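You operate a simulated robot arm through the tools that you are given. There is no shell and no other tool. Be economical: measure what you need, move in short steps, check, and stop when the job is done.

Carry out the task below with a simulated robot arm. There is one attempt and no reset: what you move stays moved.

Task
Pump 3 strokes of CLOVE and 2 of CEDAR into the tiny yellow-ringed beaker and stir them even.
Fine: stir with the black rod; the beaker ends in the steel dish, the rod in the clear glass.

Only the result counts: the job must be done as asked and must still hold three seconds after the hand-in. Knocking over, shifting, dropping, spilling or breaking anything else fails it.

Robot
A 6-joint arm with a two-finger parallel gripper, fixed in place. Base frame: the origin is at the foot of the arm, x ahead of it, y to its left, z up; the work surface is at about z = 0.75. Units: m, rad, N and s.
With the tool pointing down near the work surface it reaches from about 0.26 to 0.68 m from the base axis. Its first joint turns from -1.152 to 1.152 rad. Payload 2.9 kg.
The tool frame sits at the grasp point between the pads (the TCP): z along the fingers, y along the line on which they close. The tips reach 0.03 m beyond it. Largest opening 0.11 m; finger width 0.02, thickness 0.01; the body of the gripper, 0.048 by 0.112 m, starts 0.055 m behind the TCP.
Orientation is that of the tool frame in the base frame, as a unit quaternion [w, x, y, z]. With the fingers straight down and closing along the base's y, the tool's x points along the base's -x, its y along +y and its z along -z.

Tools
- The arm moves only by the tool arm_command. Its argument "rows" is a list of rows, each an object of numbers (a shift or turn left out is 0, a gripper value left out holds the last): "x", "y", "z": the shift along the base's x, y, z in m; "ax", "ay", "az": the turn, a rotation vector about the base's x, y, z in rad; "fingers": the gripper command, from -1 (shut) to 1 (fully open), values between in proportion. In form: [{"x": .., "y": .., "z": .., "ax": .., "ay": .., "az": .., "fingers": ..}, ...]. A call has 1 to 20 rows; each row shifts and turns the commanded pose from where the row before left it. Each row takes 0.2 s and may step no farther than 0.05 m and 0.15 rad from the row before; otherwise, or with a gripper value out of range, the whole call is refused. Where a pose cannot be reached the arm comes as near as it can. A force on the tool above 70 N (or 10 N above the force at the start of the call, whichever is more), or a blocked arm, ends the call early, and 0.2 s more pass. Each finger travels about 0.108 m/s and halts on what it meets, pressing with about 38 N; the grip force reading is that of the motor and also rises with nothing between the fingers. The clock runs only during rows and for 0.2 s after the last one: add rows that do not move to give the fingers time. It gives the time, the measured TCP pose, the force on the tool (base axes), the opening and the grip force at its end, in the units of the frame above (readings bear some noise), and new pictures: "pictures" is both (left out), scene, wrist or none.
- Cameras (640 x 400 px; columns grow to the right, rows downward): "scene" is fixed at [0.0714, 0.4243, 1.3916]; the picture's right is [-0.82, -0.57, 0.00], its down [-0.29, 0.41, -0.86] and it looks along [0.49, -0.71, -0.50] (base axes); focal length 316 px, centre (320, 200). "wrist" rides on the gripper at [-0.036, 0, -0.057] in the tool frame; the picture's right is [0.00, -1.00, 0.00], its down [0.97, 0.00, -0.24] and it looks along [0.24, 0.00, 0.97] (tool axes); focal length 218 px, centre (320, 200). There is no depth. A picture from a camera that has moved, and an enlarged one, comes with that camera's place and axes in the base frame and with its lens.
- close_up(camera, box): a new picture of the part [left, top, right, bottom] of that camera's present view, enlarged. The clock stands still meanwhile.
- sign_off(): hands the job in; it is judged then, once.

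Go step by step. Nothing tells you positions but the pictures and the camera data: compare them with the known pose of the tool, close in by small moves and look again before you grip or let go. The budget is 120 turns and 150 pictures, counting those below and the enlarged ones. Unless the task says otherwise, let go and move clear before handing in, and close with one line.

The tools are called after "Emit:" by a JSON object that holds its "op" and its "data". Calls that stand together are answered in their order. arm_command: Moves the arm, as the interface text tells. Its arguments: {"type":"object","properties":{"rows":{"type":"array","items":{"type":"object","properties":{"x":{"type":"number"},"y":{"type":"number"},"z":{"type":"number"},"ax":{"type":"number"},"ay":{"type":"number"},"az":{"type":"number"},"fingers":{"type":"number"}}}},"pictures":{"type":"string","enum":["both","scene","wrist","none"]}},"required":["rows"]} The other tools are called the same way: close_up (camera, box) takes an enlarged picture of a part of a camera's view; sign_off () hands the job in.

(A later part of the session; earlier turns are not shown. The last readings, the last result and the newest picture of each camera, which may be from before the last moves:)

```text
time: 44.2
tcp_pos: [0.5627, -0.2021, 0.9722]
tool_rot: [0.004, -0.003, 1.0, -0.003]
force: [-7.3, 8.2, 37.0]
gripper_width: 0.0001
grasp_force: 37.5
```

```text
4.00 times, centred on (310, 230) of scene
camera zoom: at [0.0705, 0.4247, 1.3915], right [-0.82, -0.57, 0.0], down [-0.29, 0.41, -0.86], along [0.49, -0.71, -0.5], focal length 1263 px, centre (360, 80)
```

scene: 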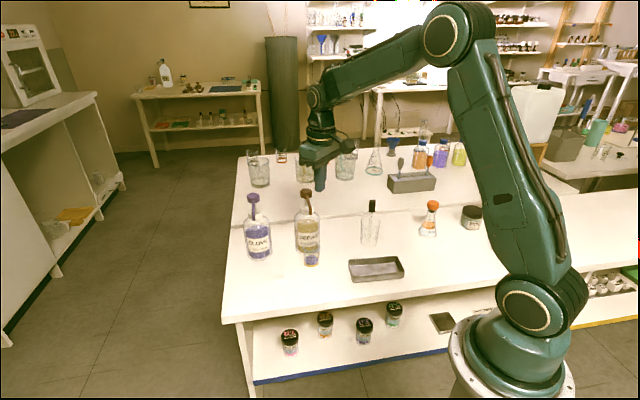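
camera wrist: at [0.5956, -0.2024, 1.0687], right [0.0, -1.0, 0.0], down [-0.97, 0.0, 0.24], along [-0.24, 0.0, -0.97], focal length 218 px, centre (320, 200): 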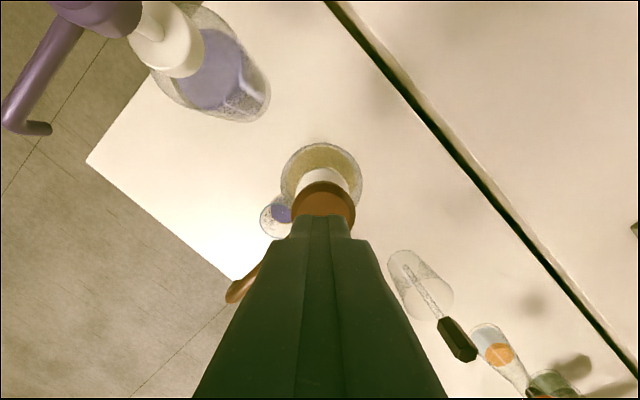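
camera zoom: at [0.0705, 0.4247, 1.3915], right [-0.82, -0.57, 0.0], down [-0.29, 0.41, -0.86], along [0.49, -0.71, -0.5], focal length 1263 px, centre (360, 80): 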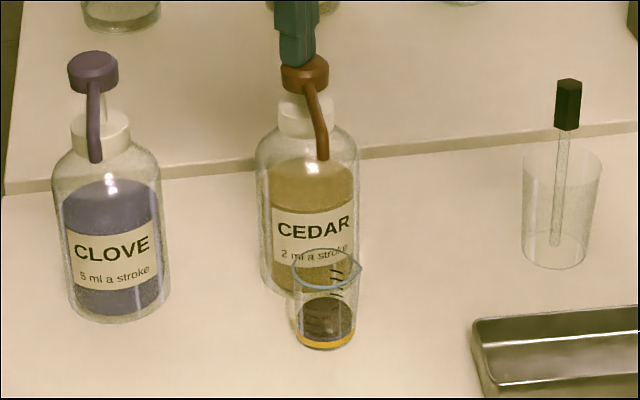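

All five strokes are in. I'll retract, tilt again and fetch the beaker out from under the spout.

Emit:
{"op": "arm_command", "data": {"rows": [{"z": 0.01}, {"z": 0.015}, {"z": 0.04}, {"x": -0.034, "y": 0.025, "fingers": 0.4}, {"x": -0.034, "y": 0.025}, {"x": -0.034, "y": 0.025}, {"x": -0.034, "y": 0.028}, {"az": -0.15}, {"az": -0.15}, {"az": -0.15}, {"az": -0.15}, {"ax": -0.0845, "ay": -0.1235}, {"ax": -0.0845, "ay": -0.1235}, {"ax": -0.0845, "ay": -0.1235}, {"ax": -0.0845, "ay": -0.1235}, {"ax": -0.0845, "ay": -0.1235}, {"ax": -0.0845, "ay": -0.1235}, {"ax": -0.0845, "ay": -0.1235}, {"z": 0}], "pictures": "wrist"}}

```text
time: 48.2
tcp_pos: [0.4251, -0.0998, 1.033]
tool_rot: [0.479, 0.254, 0.827, -0.15]
force: [0.1, -0.5, -0.2]
gripper_width: 0.0771
grasp_force: 0.0
camera wrist: at [0.4004, -0.081, 1.0934], right [-0.56, -0.83, 0.01], down [-0.57, 0.39, -0.72], along [0.59, -0.41, -0.69], focal length 218 px, centre (320, 200)
```

wrist: 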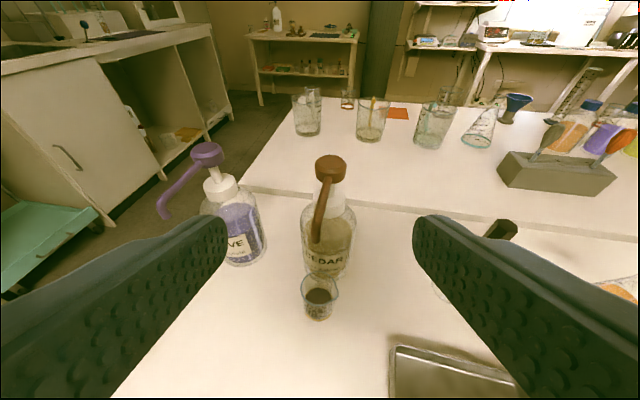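

The beaker is on the approach line. Descending to the pre-grasp.

Emit:
{"op": "arm_command", "data": {"rows": [{"z": -0.05}, {"z": -0.05}, {"z": -0.05}, {"z": -0.05}, {"z": -0.045}, {"z": 0}], "pictures": "wrist"}}

```text
time: 49.6
tcp_pos: [0.425, -0.0996, 0.7875]
tool_rot: [0.477, 0.254, 0.828, -0.15]
force: [-0.1, 0.6, -0.5]
gripper_width: 0.0772
grasp_force: 0.0
camera wrist: at [0.3987, -0.0818, 0.8483], right [-0.56, -0.83, 0.0], down [-0.57, 0.39, -0.72], along [0.59, -0.41, -0.69], focal length 218 px, centre (320, 200)
```

wrist: 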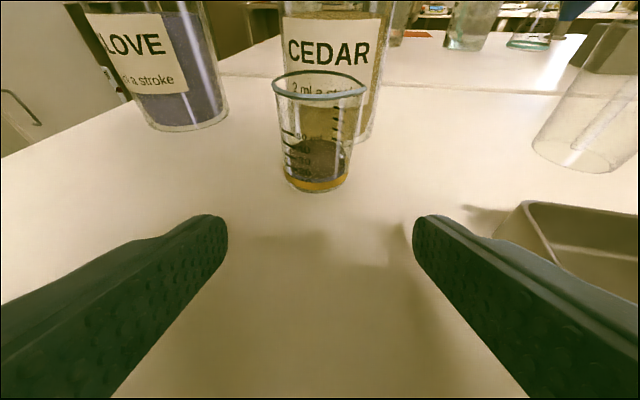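

Forward around the beaker, grip, then slide it about 9 cm out into the open.

Emit:
{"op": "arm_command", "data": {"rows": [{"x": 0.02, "y": -0.0136}, {"x": 0.02, "y": -0.0136}, {"x": 0.018, "y": -0.0123}, {"x": 0.014, "y": -0.0095}, {"fingers": 0}, {"fingers": -0.2}, {"fingers": -0.4}, {"fingers": -0.4}], "pictures": "wrist"}}

```text
time: 51.4
tcp_pos: [0.4987, -0.149, 0.7865]
tool_rot: [0.478, 0.255, 0.827, -0.151]
force: [1.0, -0.3, 1.0]
gripper_width: 0.041
grasp_force: 37.9
camera wrist: at [0.4726, -0.1298, 0.849], right [-0.56, -0.83, 0.01], down [-0.57, 0.39, -0.72], along [0.59, -0.41, -0.69], focal length 218 px, centre (320, 200)
```

wrist: 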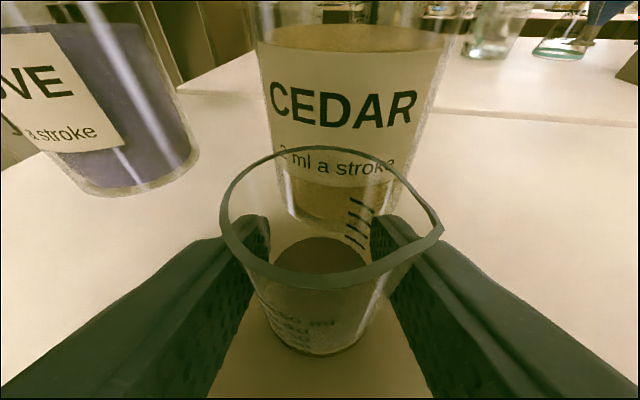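

Gripped. Sliding back slowly with a 2 mm lift.

Emit:
{"op": "arm_command", "data": {"rows": [{"z": 0.002}, {"x": -0.01, "y": 0.0068}, {"x": -0.012, "y": 0.0082}, {"x": -0.012, "y": 0.0082}, {"x": -0.012, "y": 0.0082}, {"x": -0.012, "y": 0.0082}, {"x": -0.01, "y": 0.0068}, {"x": -0.006, "y": 0.004}, {"z": 0}], "pictures": "both"}}

```text
time: 53.4
tcp_pos: [0.4231, -0.0985, 0.789]
tool_rot: [0.478, 0.255, 0.827, -0.152]
force: [0.3, -0.4, 0.5]
gripper_width: 0.041
grasp_force: 38.0
camera wrist: at [0.3978, -0.0798, 0.8502], right [-0.57, -0.82, 0.01], down [-0.57, 0.39, -0.72], along [0.59, -0.41, -0.69], focal length 218 px, centre (320, 200)
```

scene: 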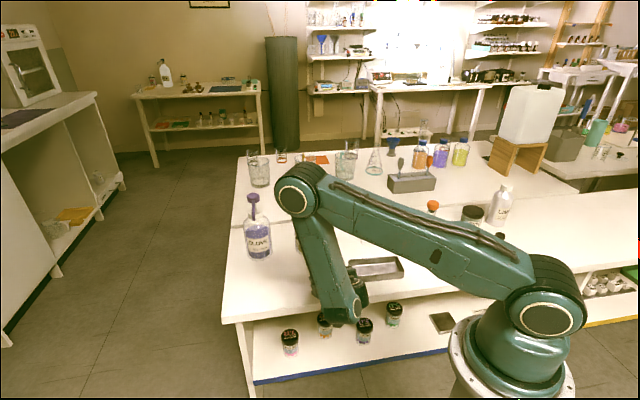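
wrist: 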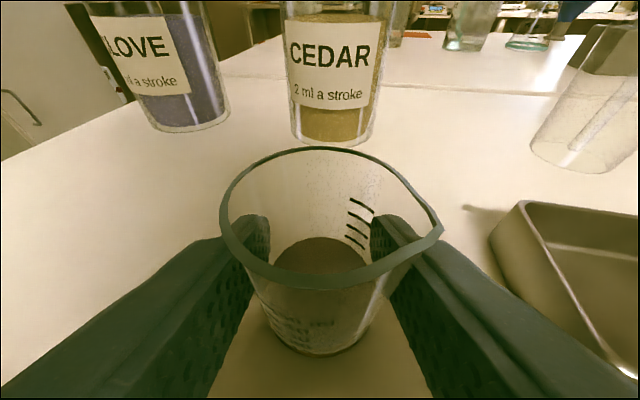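

The grip held this time and the beaker is in the open at about (0.424, -0.100). I'll open and rotate the tool upright around it, so that I can re-grip it vertically for the lift into the dish.

Emit:
{"op": "arm_command", "data": {"rows": [{"z": -0.001, "fingers": 0.1}, {"fingers": 0.5}, {"z": 0}, {"ax": 0.0845, "ay": 0.1235}, {"ax": 0.0845, "ay": 0.1235}, {"ax": 0.0845, "ay": 0.1235}, {"ax": 0.0845, "ay": 0.1235}, {"ax": 0.0845, "ay": 0.1235}, {"ax": 0.0845, "ay": 0.1235}, {"ax": 0.0845, "ay": 0.1235}, {"z": 0}]}}

```text
time: 55.8
tcp_pos: [0.4243, -0.098, 0.7887]
tool_rot: [0.0, 0.293, 0.956, -0.002]
force: [0.1, 0.2, 0.1]
gripper_width: 0.0825
grasp_force: 0.1
camera wrist: at [0.454, -0.1177, 0.8467], right [-0.56, -0.83, 0.0], down [-0.8, 0.54, 0.24], along [-0.2, 0.13, -0.97], focal length 218 px, centre (320, 200)
```

scene: 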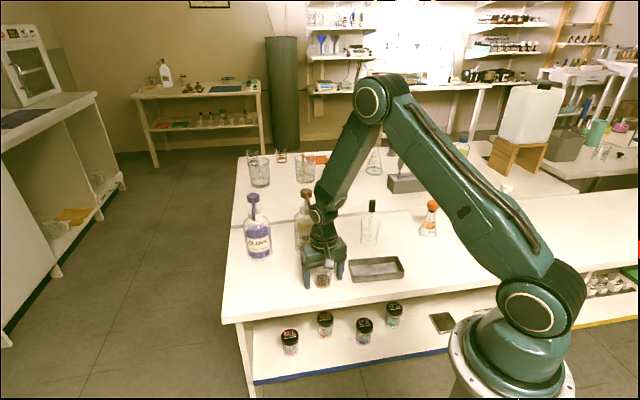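
wrist: 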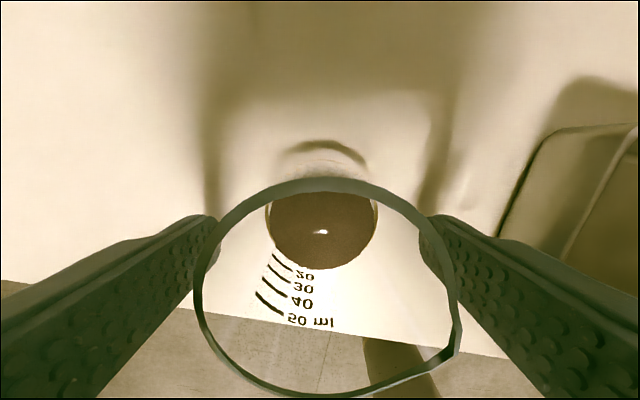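

The beaker is centred within a few mm. I'll raise the grip height so the fingertips clear the dish wall, close, then test-lift by 10 mm.

Emit:
{"op": "arm_command", "data": {"rows": [{"z": 0.01, "x": 0.003, "y": -0.002}, {"z": 0.009}, {"fingers": 0.0}, {"fingers": -0.3}, {"fingers": -0.5}, {"fingers": -0.5}, {"z": 0.004}, {"z": 0.006}, {"z": 0}, {"z": 0}]}}

Emit:
{"op": "close_up", "data": {"camera": "scene", "box": [290, 220, 420, 300]}}

```text
time: 58.0
tcp_pos: [0.4272, -0.1006, 0.8178]
tool_rot: [0.0, 0.293, 0.956, -0.002]
force: [-1.3, 0.6, -0.7]
gripper_width: 0.0408
grasp_force: 38.0
camera wrist: at [0.4572, -0.1201, 0.8757], right [-0.56, -0.83, 0.0], down [-0.8, 0.55, 0.24], along [-0.2, 0.13, -0.97], focal length 218 px, centre (320, 200)
```

scene: 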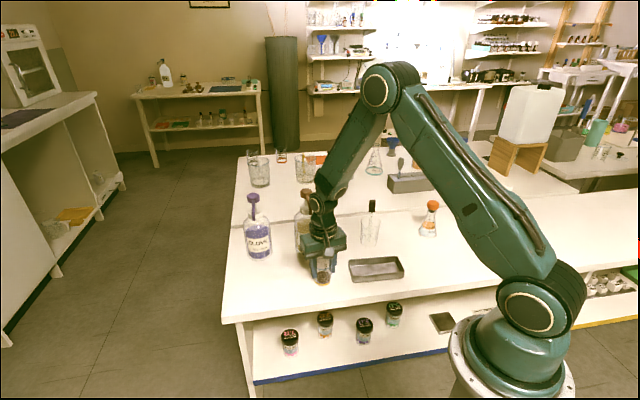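
wrist: 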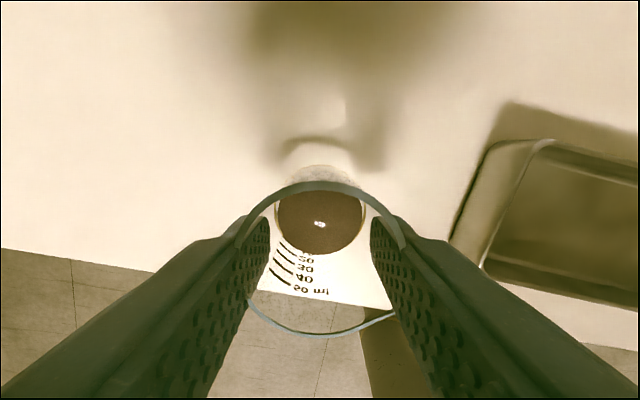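

```text
4.92 times, centred on (355, 260) of scene
camera zoom: at [0.0714, 0.4242, 1.3916], right [-0.82, -0.57, 0.0], down [-0.29, 0.41, -0.86], along [0.49, -0.71, -0.5], focal length 1554 px, centre (148, -95)
```

zoom: 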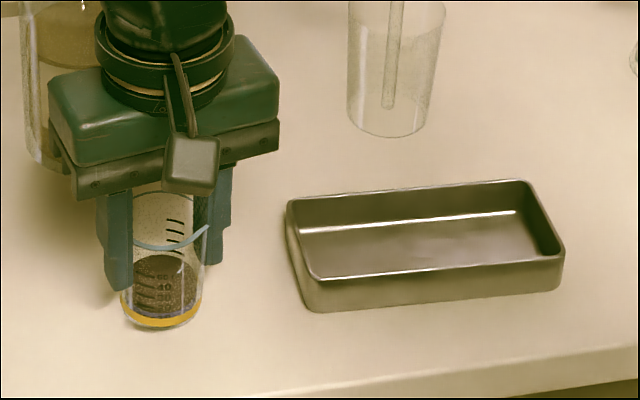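

The fingers seem to contact mainly the rim. I'll hold for a second to see whether the beaker creeps down.

Emit:
{"op": "arm_command", "data": {"rows": [{"z": 0}, {"z": 0}, {"z": 0}, {"z": 0}, {"z": 0}, {"z": 0}], "pictures": "wrist"}}

Emit:
{"op": "close_up", "data": {"camera": "scene", "box": [290, 220, 420, 300]}}

```text
time: 59.4
tcp_pos: [0.427, -0.1003, 0.8178]
tool_rot: [0.0, 0.293, 0.956, -0.002]
force: [-0.1, -0.6, 0.0]
gripper_width: 0.0406
grasp_force: 37.9
camera wrist: at [0.4573, -0.1202, 0.8757], right [-0.56, -0.83, 0.0], down [-0.8, 0.55, 0.24], along [-0.2, 0.13, -0.97], focal length 218 px, centre (320, 200)
```

wrist: 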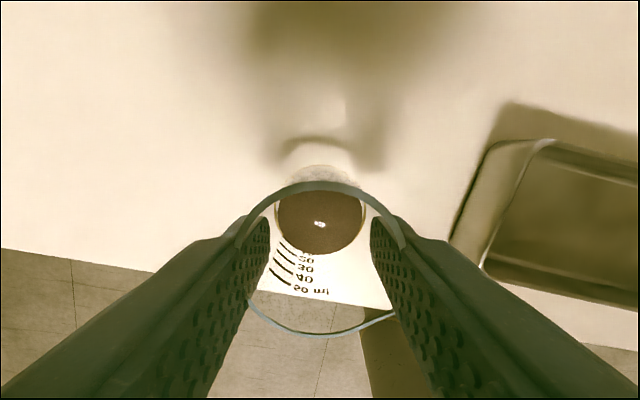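

```text
4.92 times, centred on (355, 260) of scene
camera zoom: at [0.0714, 0.4242, 1.3916], right [-0.82, -0.57, 0.0], down [-0.29, 0.41, -0.86], along [0.49, -0.71, -0.5], focal length 1554 px, centre (148, -95)
```

zoom: 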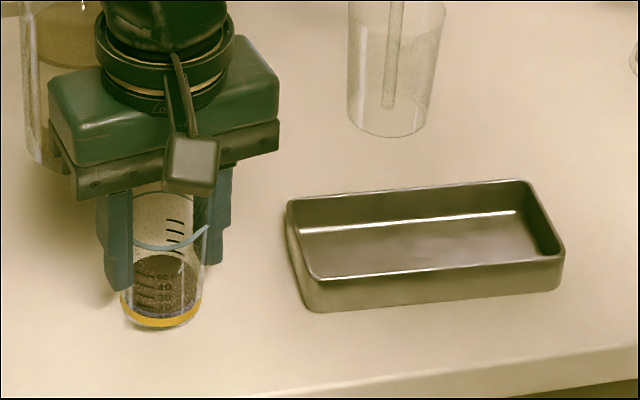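

It's steady. I'll lift another 12 mm to see if the beaker follows.

Emit:
{"op": "arm_command", "data": {"rows": [{"z": 0.004}, {"z": 0.004}, {"z": 0.004}, {"z": 0}], "pictures": "wrist"}}

Emit:
{"op": "close_up", "data": {"camera": "scene", "box": [290, 220, 420, 300]}}

```text
time: 60.4
tcp_pos: [0.4258, -0.1001, 0.8295]
tool_rot: [0.0, 0.293, 0.956, -0.001]
force: [0.2, 0.2, -0.5]
gripper_width: 0.0408
grasp_force: 37.5
camera wrist: at [0.4572, -0.1197, 0.8882], right [-0.56, -0.83, 0.0], down [-0.8, 0.55, 0.24], along [-0.2, 0.13, -0.97], focal length 218 px, centre (320, 200)
```

wrist: 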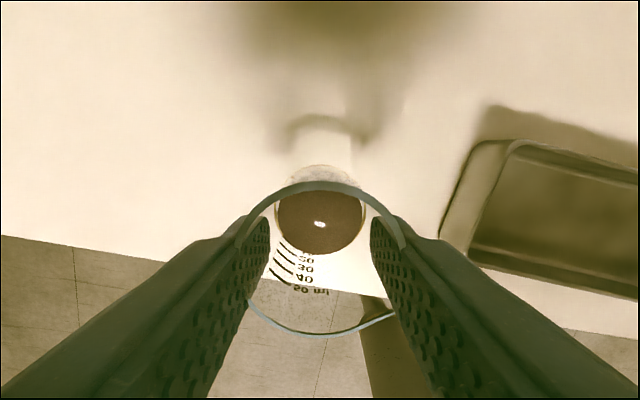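

```text
4.92 times, centred on (355, 260) of scene
camera zoom: at [0.0714, 0.4242, 1.3916], right [-0.82, -0.57, 0.0], down [-0.29, 0.41, -0.86], along [0.49, -0.71, -0.5], focal length 1554 px, centre (148, -95)
```

zoom: 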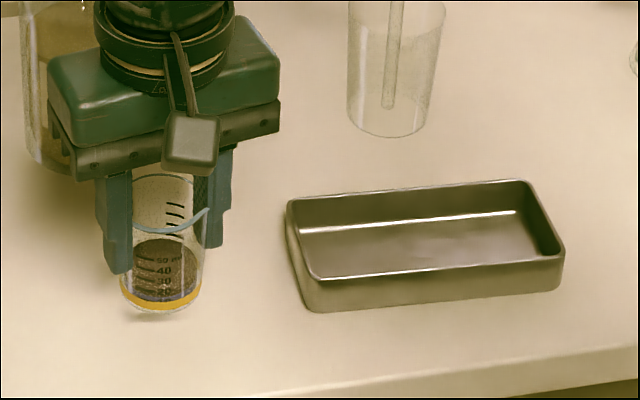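

The beaker is lifted and held steadily. The dish centre is at about (0.333, -0.232). I'll raise it and carry it over.

Emit:
{"op": "arm_command", "data": {"rows": [{"z": 0.01}, {"z": 0.015}, {"z": 0.008}, {"x": -0.01, "y": -0.014}, {"x": -0.015, "y": -0.022}, {"x": -0.018, "y": -0.026}, {"x": -0.018, "y": -0.026}, {"x": -0.017, "y": -0.024}, {"x": -0.01, "y": -0.014}, {"x": -0.005, "y": -0.006}, {"z": 0}]}}

Emit:
{"op": "close_up", "data": {"camera": "scene", "box": [310, 210, 440, 290]}}

```text
time: 62.8
tcp_pos: [0.3322, -0.2324, 0.8627]
tool_rot: [0.0, 0.293, 0.956, -0.002]
force: [0.2, 0.5, -1.6]
gripper_width: 0.0409
grasp_force: 38.3
camera wrist: at [0.3631, -0.2529, 0.9209], right [-0.56, -0.83, 0.0], down [-0.8, 0.55, 0.24], along [-0.2, 0.13, -0.97], focal length 218 px, centre (320, 200)
```

scene: 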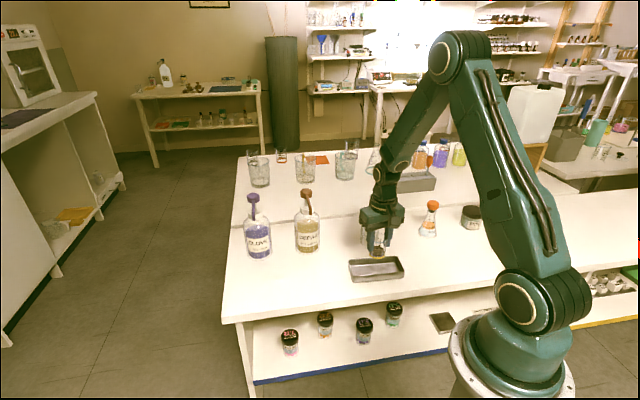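
wrist: 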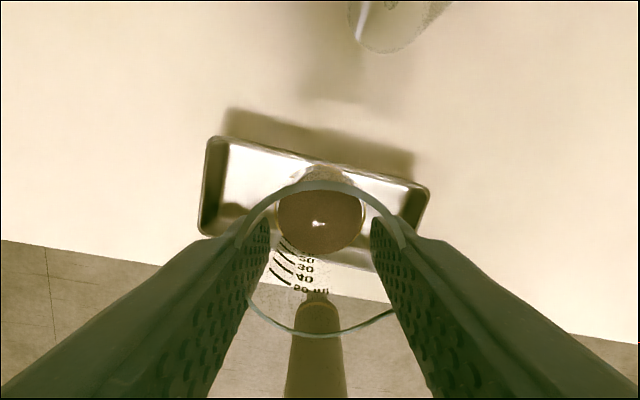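

```text
4.92 times, centred on (375, 250) of scene
camera zoom: at [0.0714, 0.4242, 1.3916], right [-0.82, -0.57, 0.0], down [-0.29, 0.41, -0.86], along [0.49, -0.71, -0.5], focal length 1554 px, centre (49, -46)
```

zoom: 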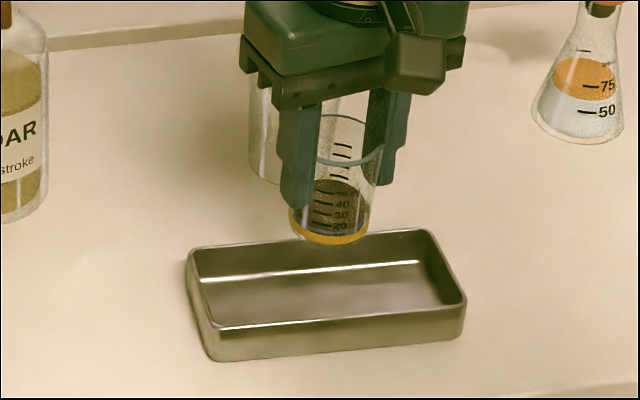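

The beaker is upright and centred over the dish. Lowering carefully.

Emit:
{"op": "arm_command", "data": {"rows": [{"z": -0.012, "y": 0.003}, {"z": -0.012}, {"z": -0.01}, {"z": -0.008}, {"z": -0.003}, {"z": -0.002}, {"z": 0}]}}

Emit:
{"op": "close_up", "data": {"camera": "scene", "box": [310, 210, 440, 290]}}

```text
time: 64.4
tcp_pos: [0.3335, -0.2293, 0.8146]
tool_rot: [-0.001, 0.293, 0.956, -0.001]
force: [-0.1, -0.3, -0.5]
gripper_width: 0.0406
grasp_force: 38.4
camera wrist: at [0.364, -0.2488, 0.8741], right [-0.56, -0.83, 0.0], down [-0.8, 0.55, 0.24], along [-0.2, 0.13, -0.97], focal length 218 px, centre (320, 200)
```

scene: 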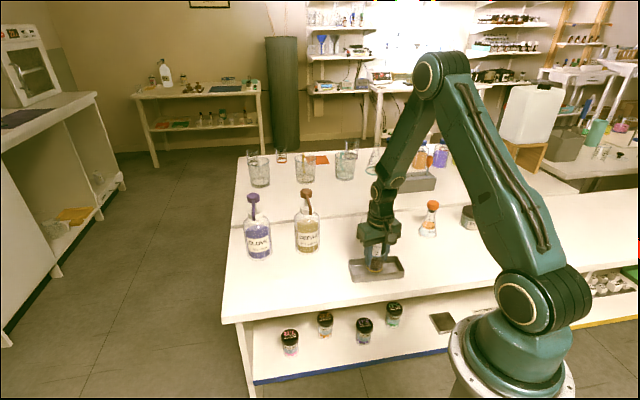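
wrist: 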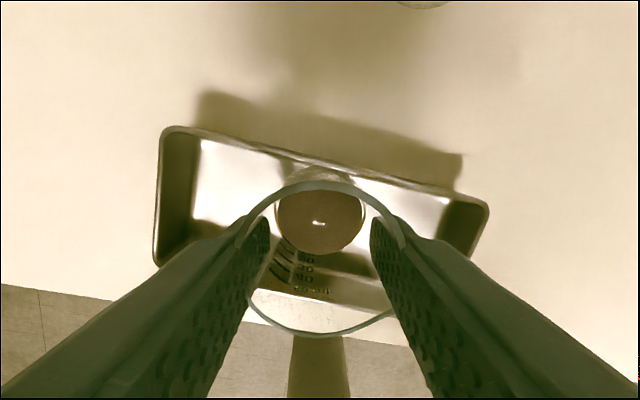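

```text
4.92 times, centred on (375, 250) of scene
camera zoom: at [0.0714, 0.4243, 1.3916], right [-0.82, -0.57, 0.0], down [-0.29, 0.41, -0.86], along [0.49, -0.71, -0.5], focal length 1554 px, centre (49, -46)
```

zoom: 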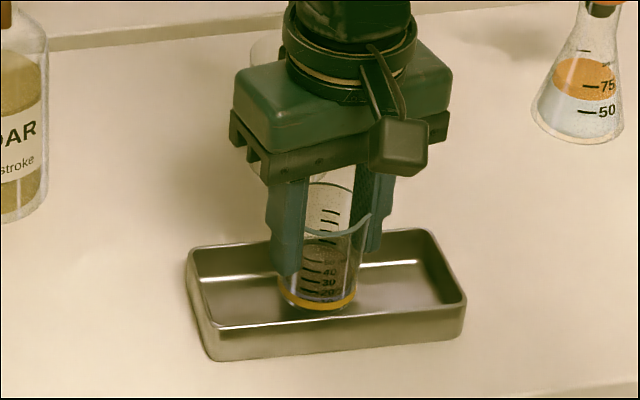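

It's inside the dish and nearly on the floor. I'll take 1 mm steps until contact.

Emit:
{"op": "arm_command", "data": {"rows": [{"z": -0.001}, {"z": -0.001}, {"z": -0.001}, {"z": 0}], "pictures": "none"}}

```text
time: 65.4
tcp_pos: [0.3347, -0.2274, 0.8136]
tool_rot: [0.0, 0.293, 0.956, -0.001]
force: [-0.7, 0.0, 0.2]
gripper_width: 0.0408
grasp_force: 38.2
```

Emit:
{"op": "arm_command", "data": {"rows": [{"z": -0.001}, {"z": -0.001}, {"z": 0}], "pictures": "none"}}

Emit:
{"op": "close_up", "data": {"camera": "scene", "box": [340, 230, 420, 290]}}

```text
time: 66.2
tcp_pos: [0.3339, -0.2292, 0.8103]
tool_rot: [0.0, 0.293, 0.956, -0.002]
force: [-3.1, 3.1, 17.2]
gripper_width: 0.0412
grasp_force: 38.1
```

```text
6.67 times, centred on (380, 260) of scene
camera zoom: at [0.0711, 0.4244, 1.3915], right [-0.82, -0.57, 0.0], down [-0.29, 0.41, -0.86], along [0.49, -0.71, -0.5], focal length 2105 px, centre (-80, -200)
```

zoom: 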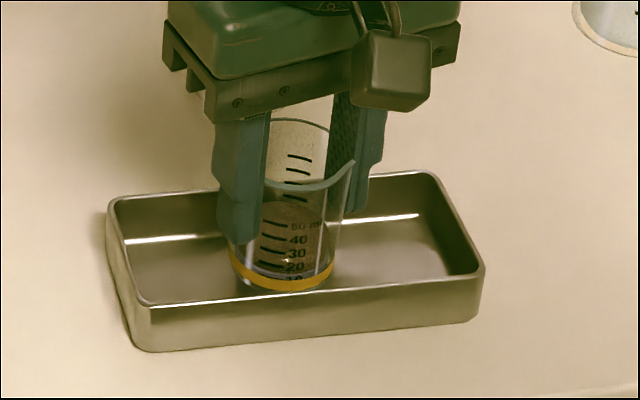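

The beaker is on the dish floor. I'll release, rise straight up, square the yaw and look toward the rod in the clear glass.

Emit:
{"op": "arm_command", "data": {"rows": [{"z": 0.001, "fingers": -0.1}, {"fingers": 0.1}, {"z": 0}, {"z": 0.02}, {"z": 0.04}, {"z": 0.05}, {"z": 0.05}, {"z": 0.05, "az": 0.15}, {"az": 0.15, "z": 0.02}, {"az": 0.15}, {"az": 0.15}, {"x": 0.03, "y": -0.03}, {"z": 0}]}}

Emit:
{"op": "close_up", "data": {"camera": "scene", "box": [330, 190, 430, 290]}}

```text
time: 69.0
tcp_pos: [0.3641, -0.2594, 1.0424]
tool_rot: [0.001, -0.003, 1.0, -0.002]
force: [0.4, 0.4, 0.3]
gripper_width: 0.0606
grasp_force: 0.0
camera wrist: at [0.3995, -0.2588, 1.1008], right [0.01, -1.0, 0.0], down [-0.97, 0.0, 0.24], along [-0.24, 0.0, -0.97], focal length 218 px, centre (320, 200)
```

scene: 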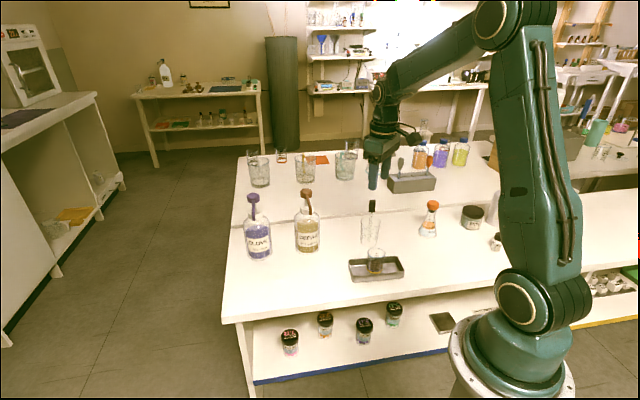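
wrist: 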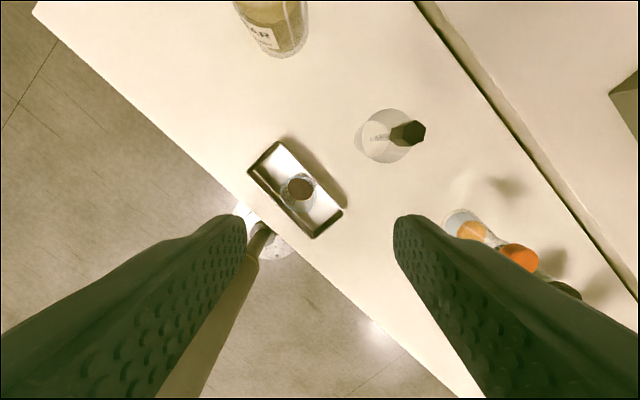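

```text
4.00 times, centred on (380, 240) of scene
camera zoom: at [0.0714, 0.4242, 1.3916], right [-0.82, -0.57, 0.0], down [-0.29, 0.41, -0.86], along [0.49, -0.71, -0.5], focal length 1263 px, centre (80, 40)
```

zoom: 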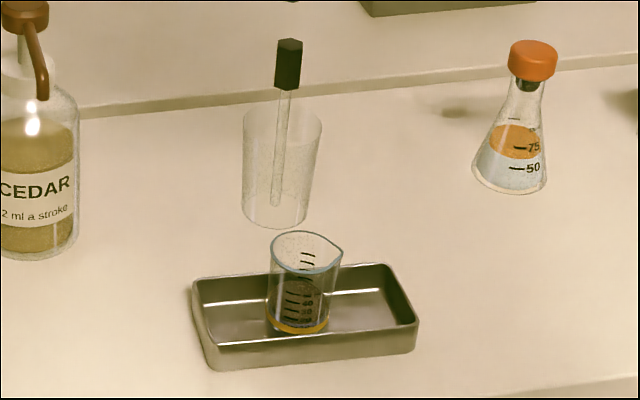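

Emit:
{"op": "close_up", "data": {"camera": "wrist", "box": [340, 90, 440, 190]}}

Emit:
{"op": "close_up", "data": {"camera": "scene", "box": [345, 190, 425, 250]}}

Emit:
{"op": "close_up", "data": {"camera": "wrist", "box": [240, 130, 360, 240]}}

```text
4.00 times, centred on (390, 140) of wrist
camera zoom: at [0.3995, -0.2588, 1.1008], right [0.01, -1.0, 0.0], down [-0.97, 0.0, 0.24], along [-0.24, 0.0, -0.97], focal length 873 px, centre (40, 440)
```

zoom: 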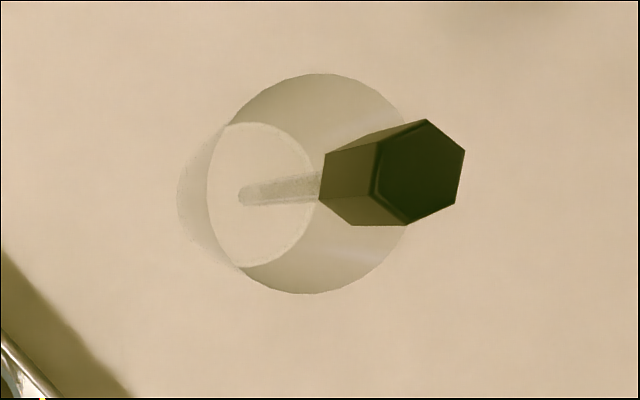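

```text
6.67 times, centred on (385, 220) of scene
camera zoom: at [0.0714, 0.4242, 1.3916], right [-0.82, -0.57, 0.0], down [-0.29, 0.41, -0.86], along [0.49, -0.71, -0.5], focal length 2105 px, centre (-113, 67)
```

zoom: 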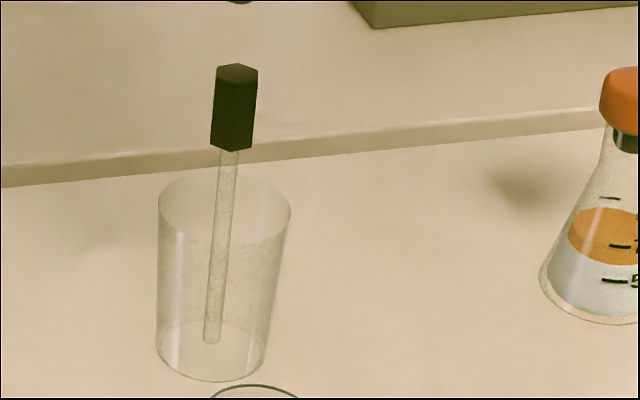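

```text
3.64 times, centred on (300, 185) of wrist
camera zoom: at [0.3995, -0.2588, 1.1008], right [0.01, -1.0, 0.0], down [-0.97, 0.0, 0.24], along [-0.24, 0.0, -0.97], focal length 794 px, centre (393, 254)
```

zoom: 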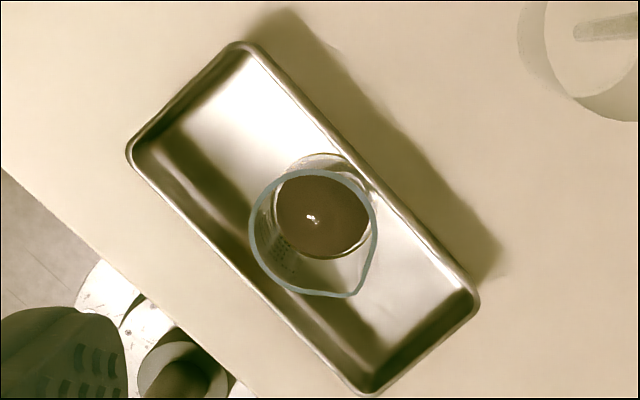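

The beaker stands in the dish at about (0.335, -0.229). The rod stands nearly vertical at about (0.410, -0.337), with its black cap from z ≈ 0.873 to 0.913. I'll move above it with the yaw matched to the hexagon flats.

Emit:
{"op": "arm_command", "data": {"rows": [{"x": 0.023, "y": -0.039, "fingers": -0.1}, {"x": 0.023, "y": -0.0385, "az": -0.149}, {"z": -0.03}, {"z": -0.03}, {"z": 0}]}}

Emit:
{"op": "close_up", "data": {"camera": "scene", "box": [345, 170, 425, 250]}}

```text
time: 70.2
tcp_pos: [0.41, -0.3356, 0.9803]
tool_rot: [0.001, 0.072, 0.997, -0.002]
force: [1.1, 1.1, -0.1]
gripper_width: 0.0497
grasp_force: 0.1
camera wrist: at [0.4442, -0.341, 1.0393], right [-0.14, -0.99, 0.0], down [-0.96, 0.14, 0.24], along [-0.24, 0.03, -0.97], focal length 218 px, centre (320, 200)
```

scene: 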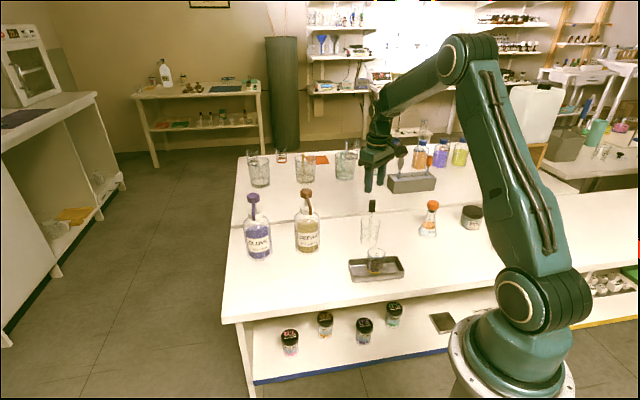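
wrist: 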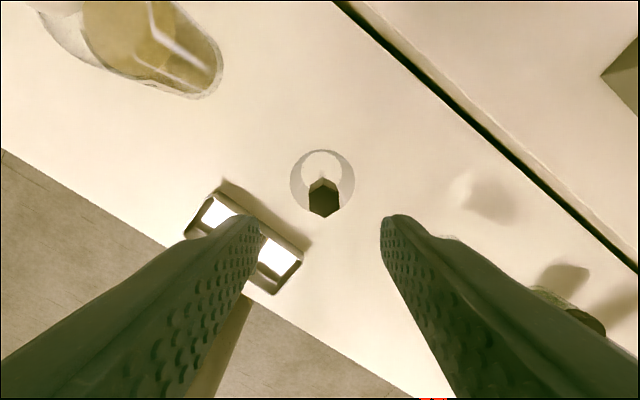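

```text
5.00 times, centred on (385, 210) of scene
camera zoom: at [0.0714, 0.4242, 1.3916], right [-0.82, -0.57, 0.0], down [-0.29, 0.41, -0.86], along [0.49, -0.71, -0.5], focal length 1579 px, centre (-5, 150)
```

zoom: 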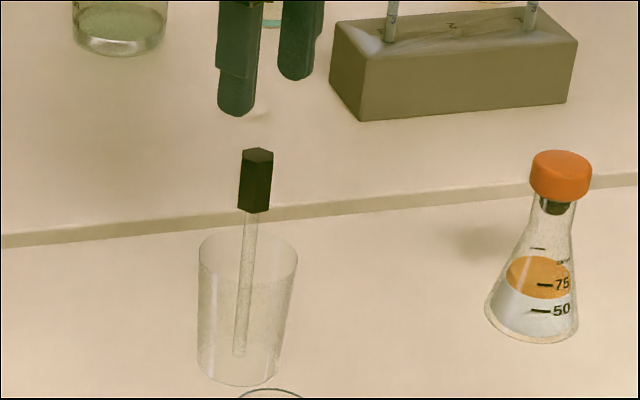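

Flats are aligned. A small y correction, then I'll descend around the cap.

Emit:
{"op": "arm_command", "data": {"rows": [{"z": -0.03, "y": -0.002}, {"z": -0.03}, {"z": -0.025}, {"z": 0}], "pictures": "wrist"}}

Emit:
{"op": "close_up", "data": {"camera": "scene", "box": [345, 170, 425, 250]}}

```text
time: 71.2
tcp_pos: [0.409, -0.3399, 0.8951]
tool_rot: [0.0, 0.073, 0.997, -0.002]
force: [0.1, 0.5, 0.0]
gripper_width: 0.0495
grasp_force: 0.0
camera wrist: at [0.4448, -0.3443, 0.9537], right [-0.14, -0.99, 0.0], down [-0.96, 0.14, 0.24], along [-0.24, 0.03, -0.97], focal length 218 px, centre (320, 200)
```

wrist: 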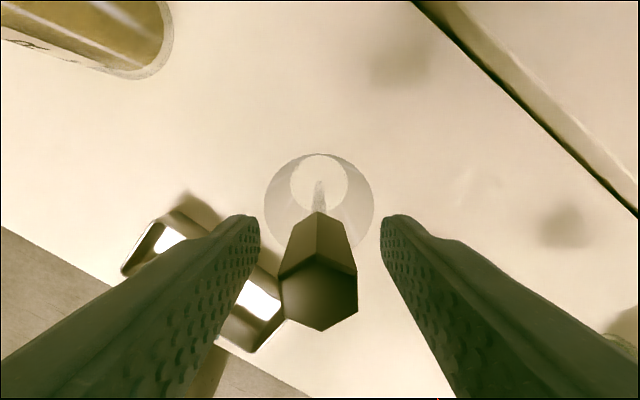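

```text
5.00 times, centred on (385, 210) of scene
camera zoom: at [0.0714, 0.4242, 1.3916], right [-0.82, -0.57, 0.0], down [-0.29, 0.41, -0.86], along [0.49, -0.71, -0.5], focal length 1579 px, centre (-5, 150)
```

zoom: 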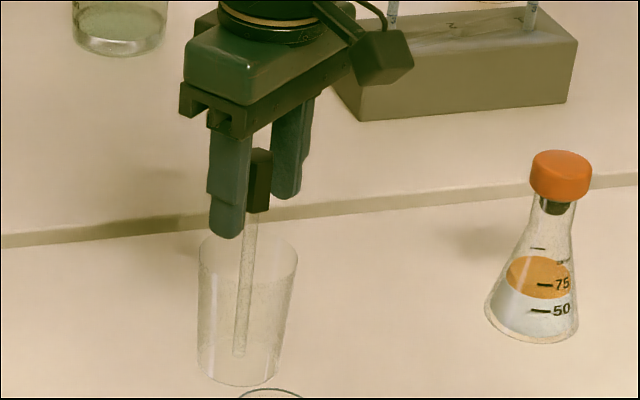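

The cap is centred between the fingers. Closing on it.

Emit:
{"op": "arm_command", "data": {"rows": [{"x": 0.003}, {"fingers": -0.5}, {"fingers": -0.85}, {"x": 0}, {"x": 0}], "pictures": "wrist"}}

```text
time: 72.4
tcp_pos: [0.4125, -0.339, 0.8949]
tool_rot: [-0.001, 0.073, 0.997, -0.001]
force: [-0.6, 1.3, 0.5]
gripper_width: 0.0193
grasp_force: 37.6
camera wrist: at [0.4483, -0.344, 0.9549], right [-0.14, -0.99, 0.0], down [-0.96, 0.14, 0.24], along [-0.24, 0.03, -0.97], focal length 218 px, centre (320, 200)
```

wrist: 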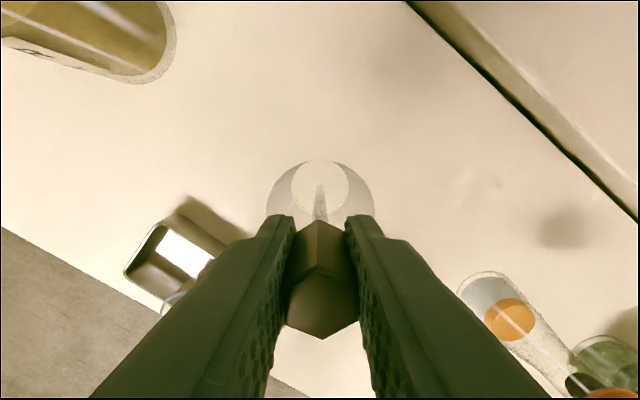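

Rod gripped with a width of 19 mm. Lifting straight up to clear the glass rim, then a check.

Emit:
{"op": "arm_command", "data": {"rows": [{"z": 0.02}, {"z": 0.03}, {"z": 0.03}, {"z": 0.03}, {"z": 0.01}, {"z": 0}], "pictures": "both"}}

Emit:
{"op": "close_up", "data": {"camera": "scene", "box": [335, 160, 435, 290]}}

```text
time: 73.8
tcp_pos: [0.4128, -0.3388, 1.0163]
tool_rot: [0.0, 0.072, 0.997, -0.002]
force: [-0.2, -0.2, 0.0]
gripper_width: 0.0194
grasp_force: 38.8
camera wrist: at [0.4487, -0.3429, 1.075], right [-0.14, -0.99, 0.0], down [-0.96, 0.14, 0.24], along [-0.24, 0.03, -0.97], focal length 218 px, centre (320, 200)
```

scene: 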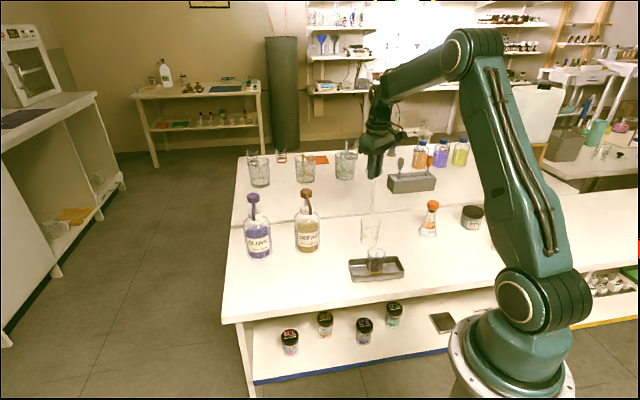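
wrist: 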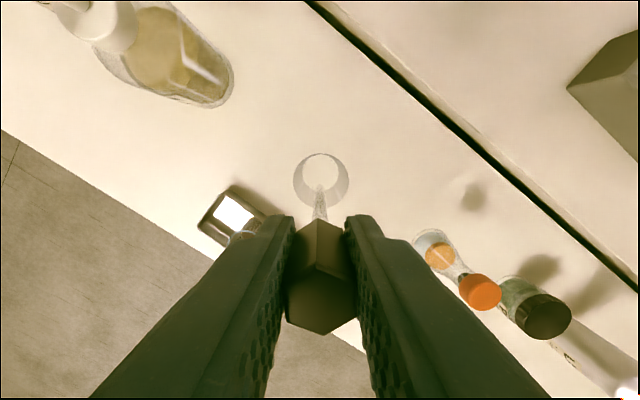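

```text
3.08 times, centred on (385, 225) of scene
camera zoom: at [0.0714, 0.4242, 1.3916], right [-0.82, -0.57, 0.0], down [-0.29, 0.41, -0.86], along [0.49, -0.71, -0.5], focal length 972 px, centre (120, 123)
```

zoom: 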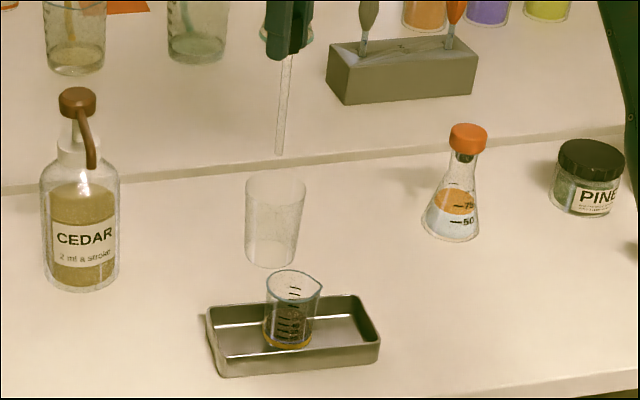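

The rod is held vertically with its tip about 0.138 below the TCP. I'll move it over the beaker at about (0.334, -0.229).

Emit:
{"op": "arm_command", "data": {"rows": [{"x": -0.015, "y": 0.02}, {"x": -0.022, "y": 0.031}, {"x": -0.022, "y": 0.031}, {"x": -0.012, "y": 0.018}, {"x": -0.007, "y": 0.01}, {"z": -0.02}, {"z": -0.01}, {"z": 0}], "pictures": "both"}}

Emit:
{"op": "close_up", "data": {"camera": "scene", "box": [340, 190, 420, 290]}}

Emit:
{"op": "close_up", "data": {"camera": "wrist", "box": [260, 140, 380, 240]}}

```text
time: 75.6
tcp_pos: [0.3349, -0.2287, 0.9854]
tool_rot: [0.0, 0.072, 0.997, -0.001]
force: [-0.1, 0.1, -0.6]
gripper_width: 0.0193
grasp_force: 37.6
camera wrist: at [0.3709, -0.2336, 1.0434], right [-0.14, -0.99, 0.0], down [-0.96, 0.14, 0.24], along [-0.24, 0.03, -0.97], focal length 218 px, centre (320, 200)
```

scene: 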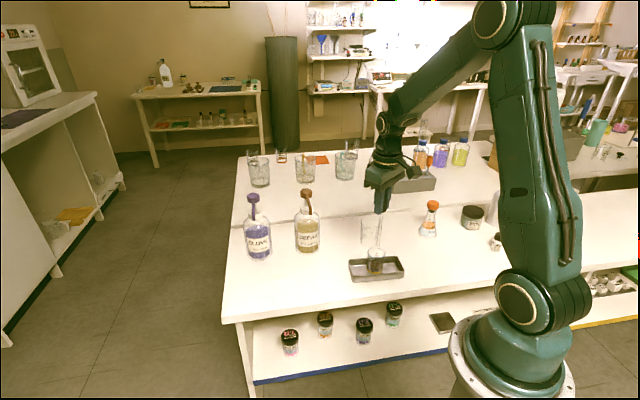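
wrist: 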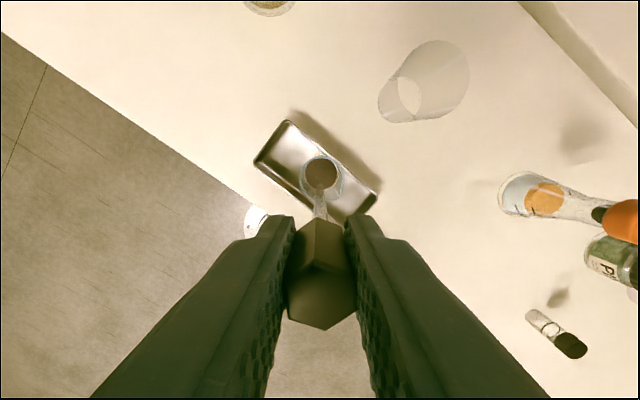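

```text
4.00 times, centred on (380, 240) of scene
camera zoom: at [0.0714, 0.4242, 1.3916], right [-0.82, -0.57, 0.0], down [-0.29, 0.41, -0.86], along [0.49, -0.71, -0.5], focal length 1263 px, centre (80, 40)
```

zoom: 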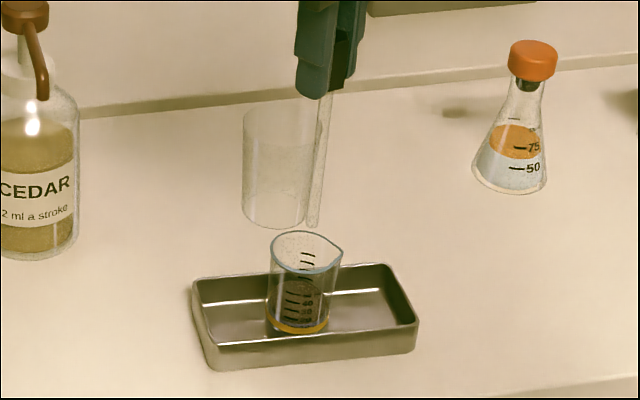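

```text
4.00 times, centred on (320, 190) of wrist
camera zoom: at [0.3709, -0.2336, 1.0434], right [-0.14, -0.99, 0.0], down [-0.96, 0.14, 0.24], along [-0.24, 0.03, -0.97], focal length 873 px, centre (320, 240)
```

zoom: 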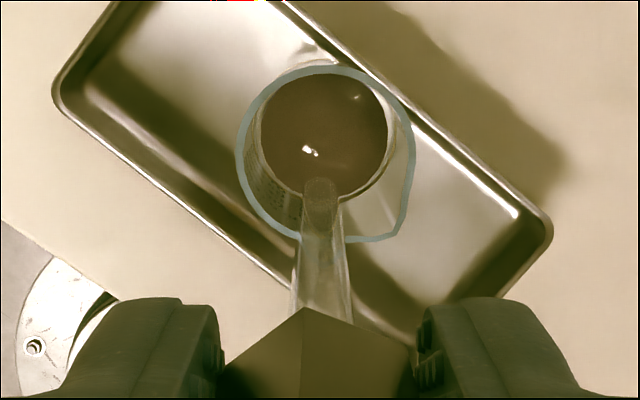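

The tip is at (0.334, -0.229) and the beaker centre at about (0.3365, -0.2305). A small correction, then I'll lower into the beaker and check partway.

Emit:
{"op": "arm_command", "data": {"rows": [{"x": 0.0025, "y": -0.0015}, {"z": -0.015}, {"z": -0.015}, {"z": -0.015}, {"z": 0}], "pictures": "none"}}

Emit:
{"op": "close_up", "data": {"camera": "scene", "box": [350, 210, 410, 290]}}

Emit:
{"op": "close_up", "data": {"camera": "wrist", "box": [260, 140, 380, 240]}}

```text
time: 76.8
tcp_pos: [0.3357, -0.2304, 0.9418]
tool_rot: [0.001, 0.072, 0.997, -0.002]
force: [-0.7, 0.8, -0.4]
gripper_width: 0.0192
grasp_force: 37.8
```

```text
5.00 times, centred on (380, 250) of scene
camera zoom: at [0.0714, 0.4242, 1.3916], right [-0.82, -0.57, 0.0], down [-0.29, 0.41, -0.86], along [0.49, -0.71, -0.5], focal length 1579 px, centre (20, -50)
```

zoom: 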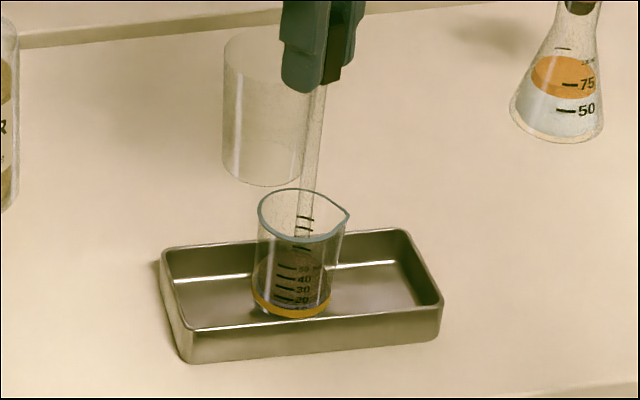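

```text
4.00 times, centred on (320, 190) of wrist
camera zoom: at [0.3721, -0.2349, 0.9995], right [-0.14, -0.99, 0.0], down [-0.96, 0.14, 0.24], along [-0.24, 0.03, -0.97], focal length 873 px, centre (320, 240)
```

zoom: 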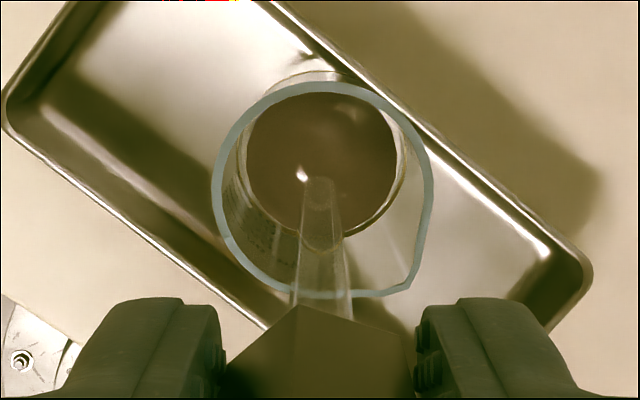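

The tip is inside the rim. Lowering further into the liquid.

Emit:
{"op": "arm_command", "data": {"rows": [{"z": -0.013}, {"z": -0.013}, {"z": -0.01}, {"z": -0.003}, {"z": 0}], "pictures": "none"}}

Emit:
{"op": "close_up", "data": {"camera": "scene", "box": [350, 210, 410, 290]}}

Emit:
{"op": "close_up", "data": {"camera": "wrist", "box": [260, 140, 380, 240]}}

```text
time: 78.0
tcp_pos: [0.337, -0.229, 0.9031]
tool_rot: [0.001, 0.073, 0.997, -0.003]
force: [-0.7, 0.4, 10.6]
gripper_width: 0.019
grasp_force: 38.0
```

```text
5.00 times, centred on (380, 250) of scene
camera zoom: at [0.0712, 0.4243, 1.3916], right [-0.82, -0.57, 0.0], down [-0.29, 0.41, -0.86], along [0.49, -0.71, -0.5], focal length 1579 px, centre (20, -50)
```

zoom: 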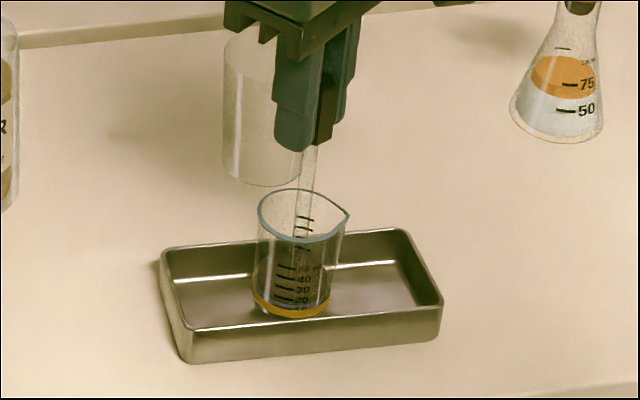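

```text
4.00 times, centred on (320, 190) of wrist
camera zoom: at [0.3727, -0.2342, 0.9615], right [-0.14, -0.99, 0.0], down [-0.96, 0.14, 0.24], along [-0.24, 0.03, -0.97], focal length 873 px, centre (320, 240)
```

zoom: 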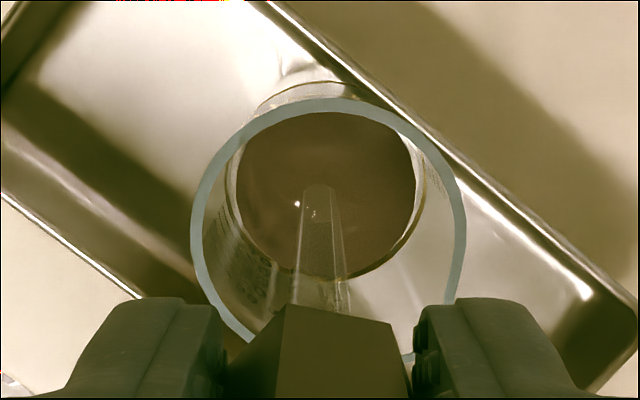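

The tip touched the bottom at 10 N. I'll raise it 4 mm and stir in 7 mm circles.

Emit:
{"op": "arm_command", "data": {"rows": [{"z": 0.004}, {"x": 0.007}, {"x": -0.00205, "y": 0.00495}, {"x": -0.00495, "y": 0.00205}, {"x": -0.00495, "y": -0.00205}, {"x": -0.00205, "y": -0.00495}, {"x": 0.00205, "y": -0.00495}, {"x": 0.00495, "y": -0.00205}, {"x": 0.00495, "y": 0.00205}, {"x": 0.00205, "y": 0.00495}, {"x": -0.00205, "y": 0.00495}, {"x": -0.00495, "y": 0.00205}, {"x": -0.00495, "y": -0.00205}, {"x": -0.00205, "y": -0.00495}, {"x": 0.00205, "y": -0.00495}, {"x": 0.00495, "y": -0.00205}, {"x": 0.00495, "y": 0.00205}, {"x": 0.00205, "y": 0.00495}], "pictures": "none"}}

Emit:
{"op": "close_up", "data": {"camera": "scene", "box": [350, 230, 410, 290]}}

Emit:
{"op": "close_up", "data": {"camera": "wrist", "box": [260, 140, 380, 240]}}

```text
time: 81.8
tcp_pos: [0.3451, -0.2289, 0.9054]
tool_rot: [0.0, 0.072, 0.997, -0.002]
force: [0.2, 0.7, -1.2]
gripper_width: 0.0187
grasp_force: 37.8
```

```text
6.67 times, centred on (380, 260) of scene
camera zoom: at [0.0714, 0.4242, 1.3916], right [-0.82, -0.57, 0.0], down [-0.29, 0.41, -0.86], along [0.49, -0.71, -0.5], focal length 2105 px, centre (-80, -200)
```

zoom: 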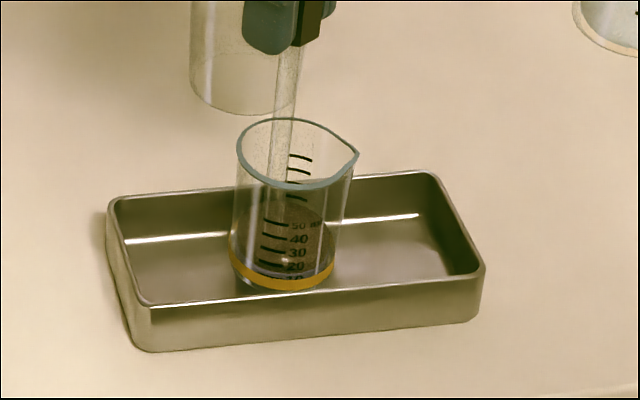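

```text
4.00 times, centred on (320, 190) of wrist
camera zoom: at [0.3808, -0.2346, 0.9647], right [-0.14, -0.99, 0.0], down [-0.96, 0.14, 0.24], along [-0.24, 0.03, -0.97], focal length 873 px, centre (320, 240)
```

zoom: 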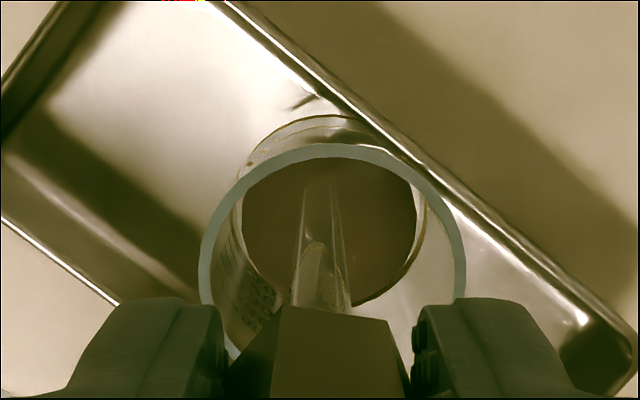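

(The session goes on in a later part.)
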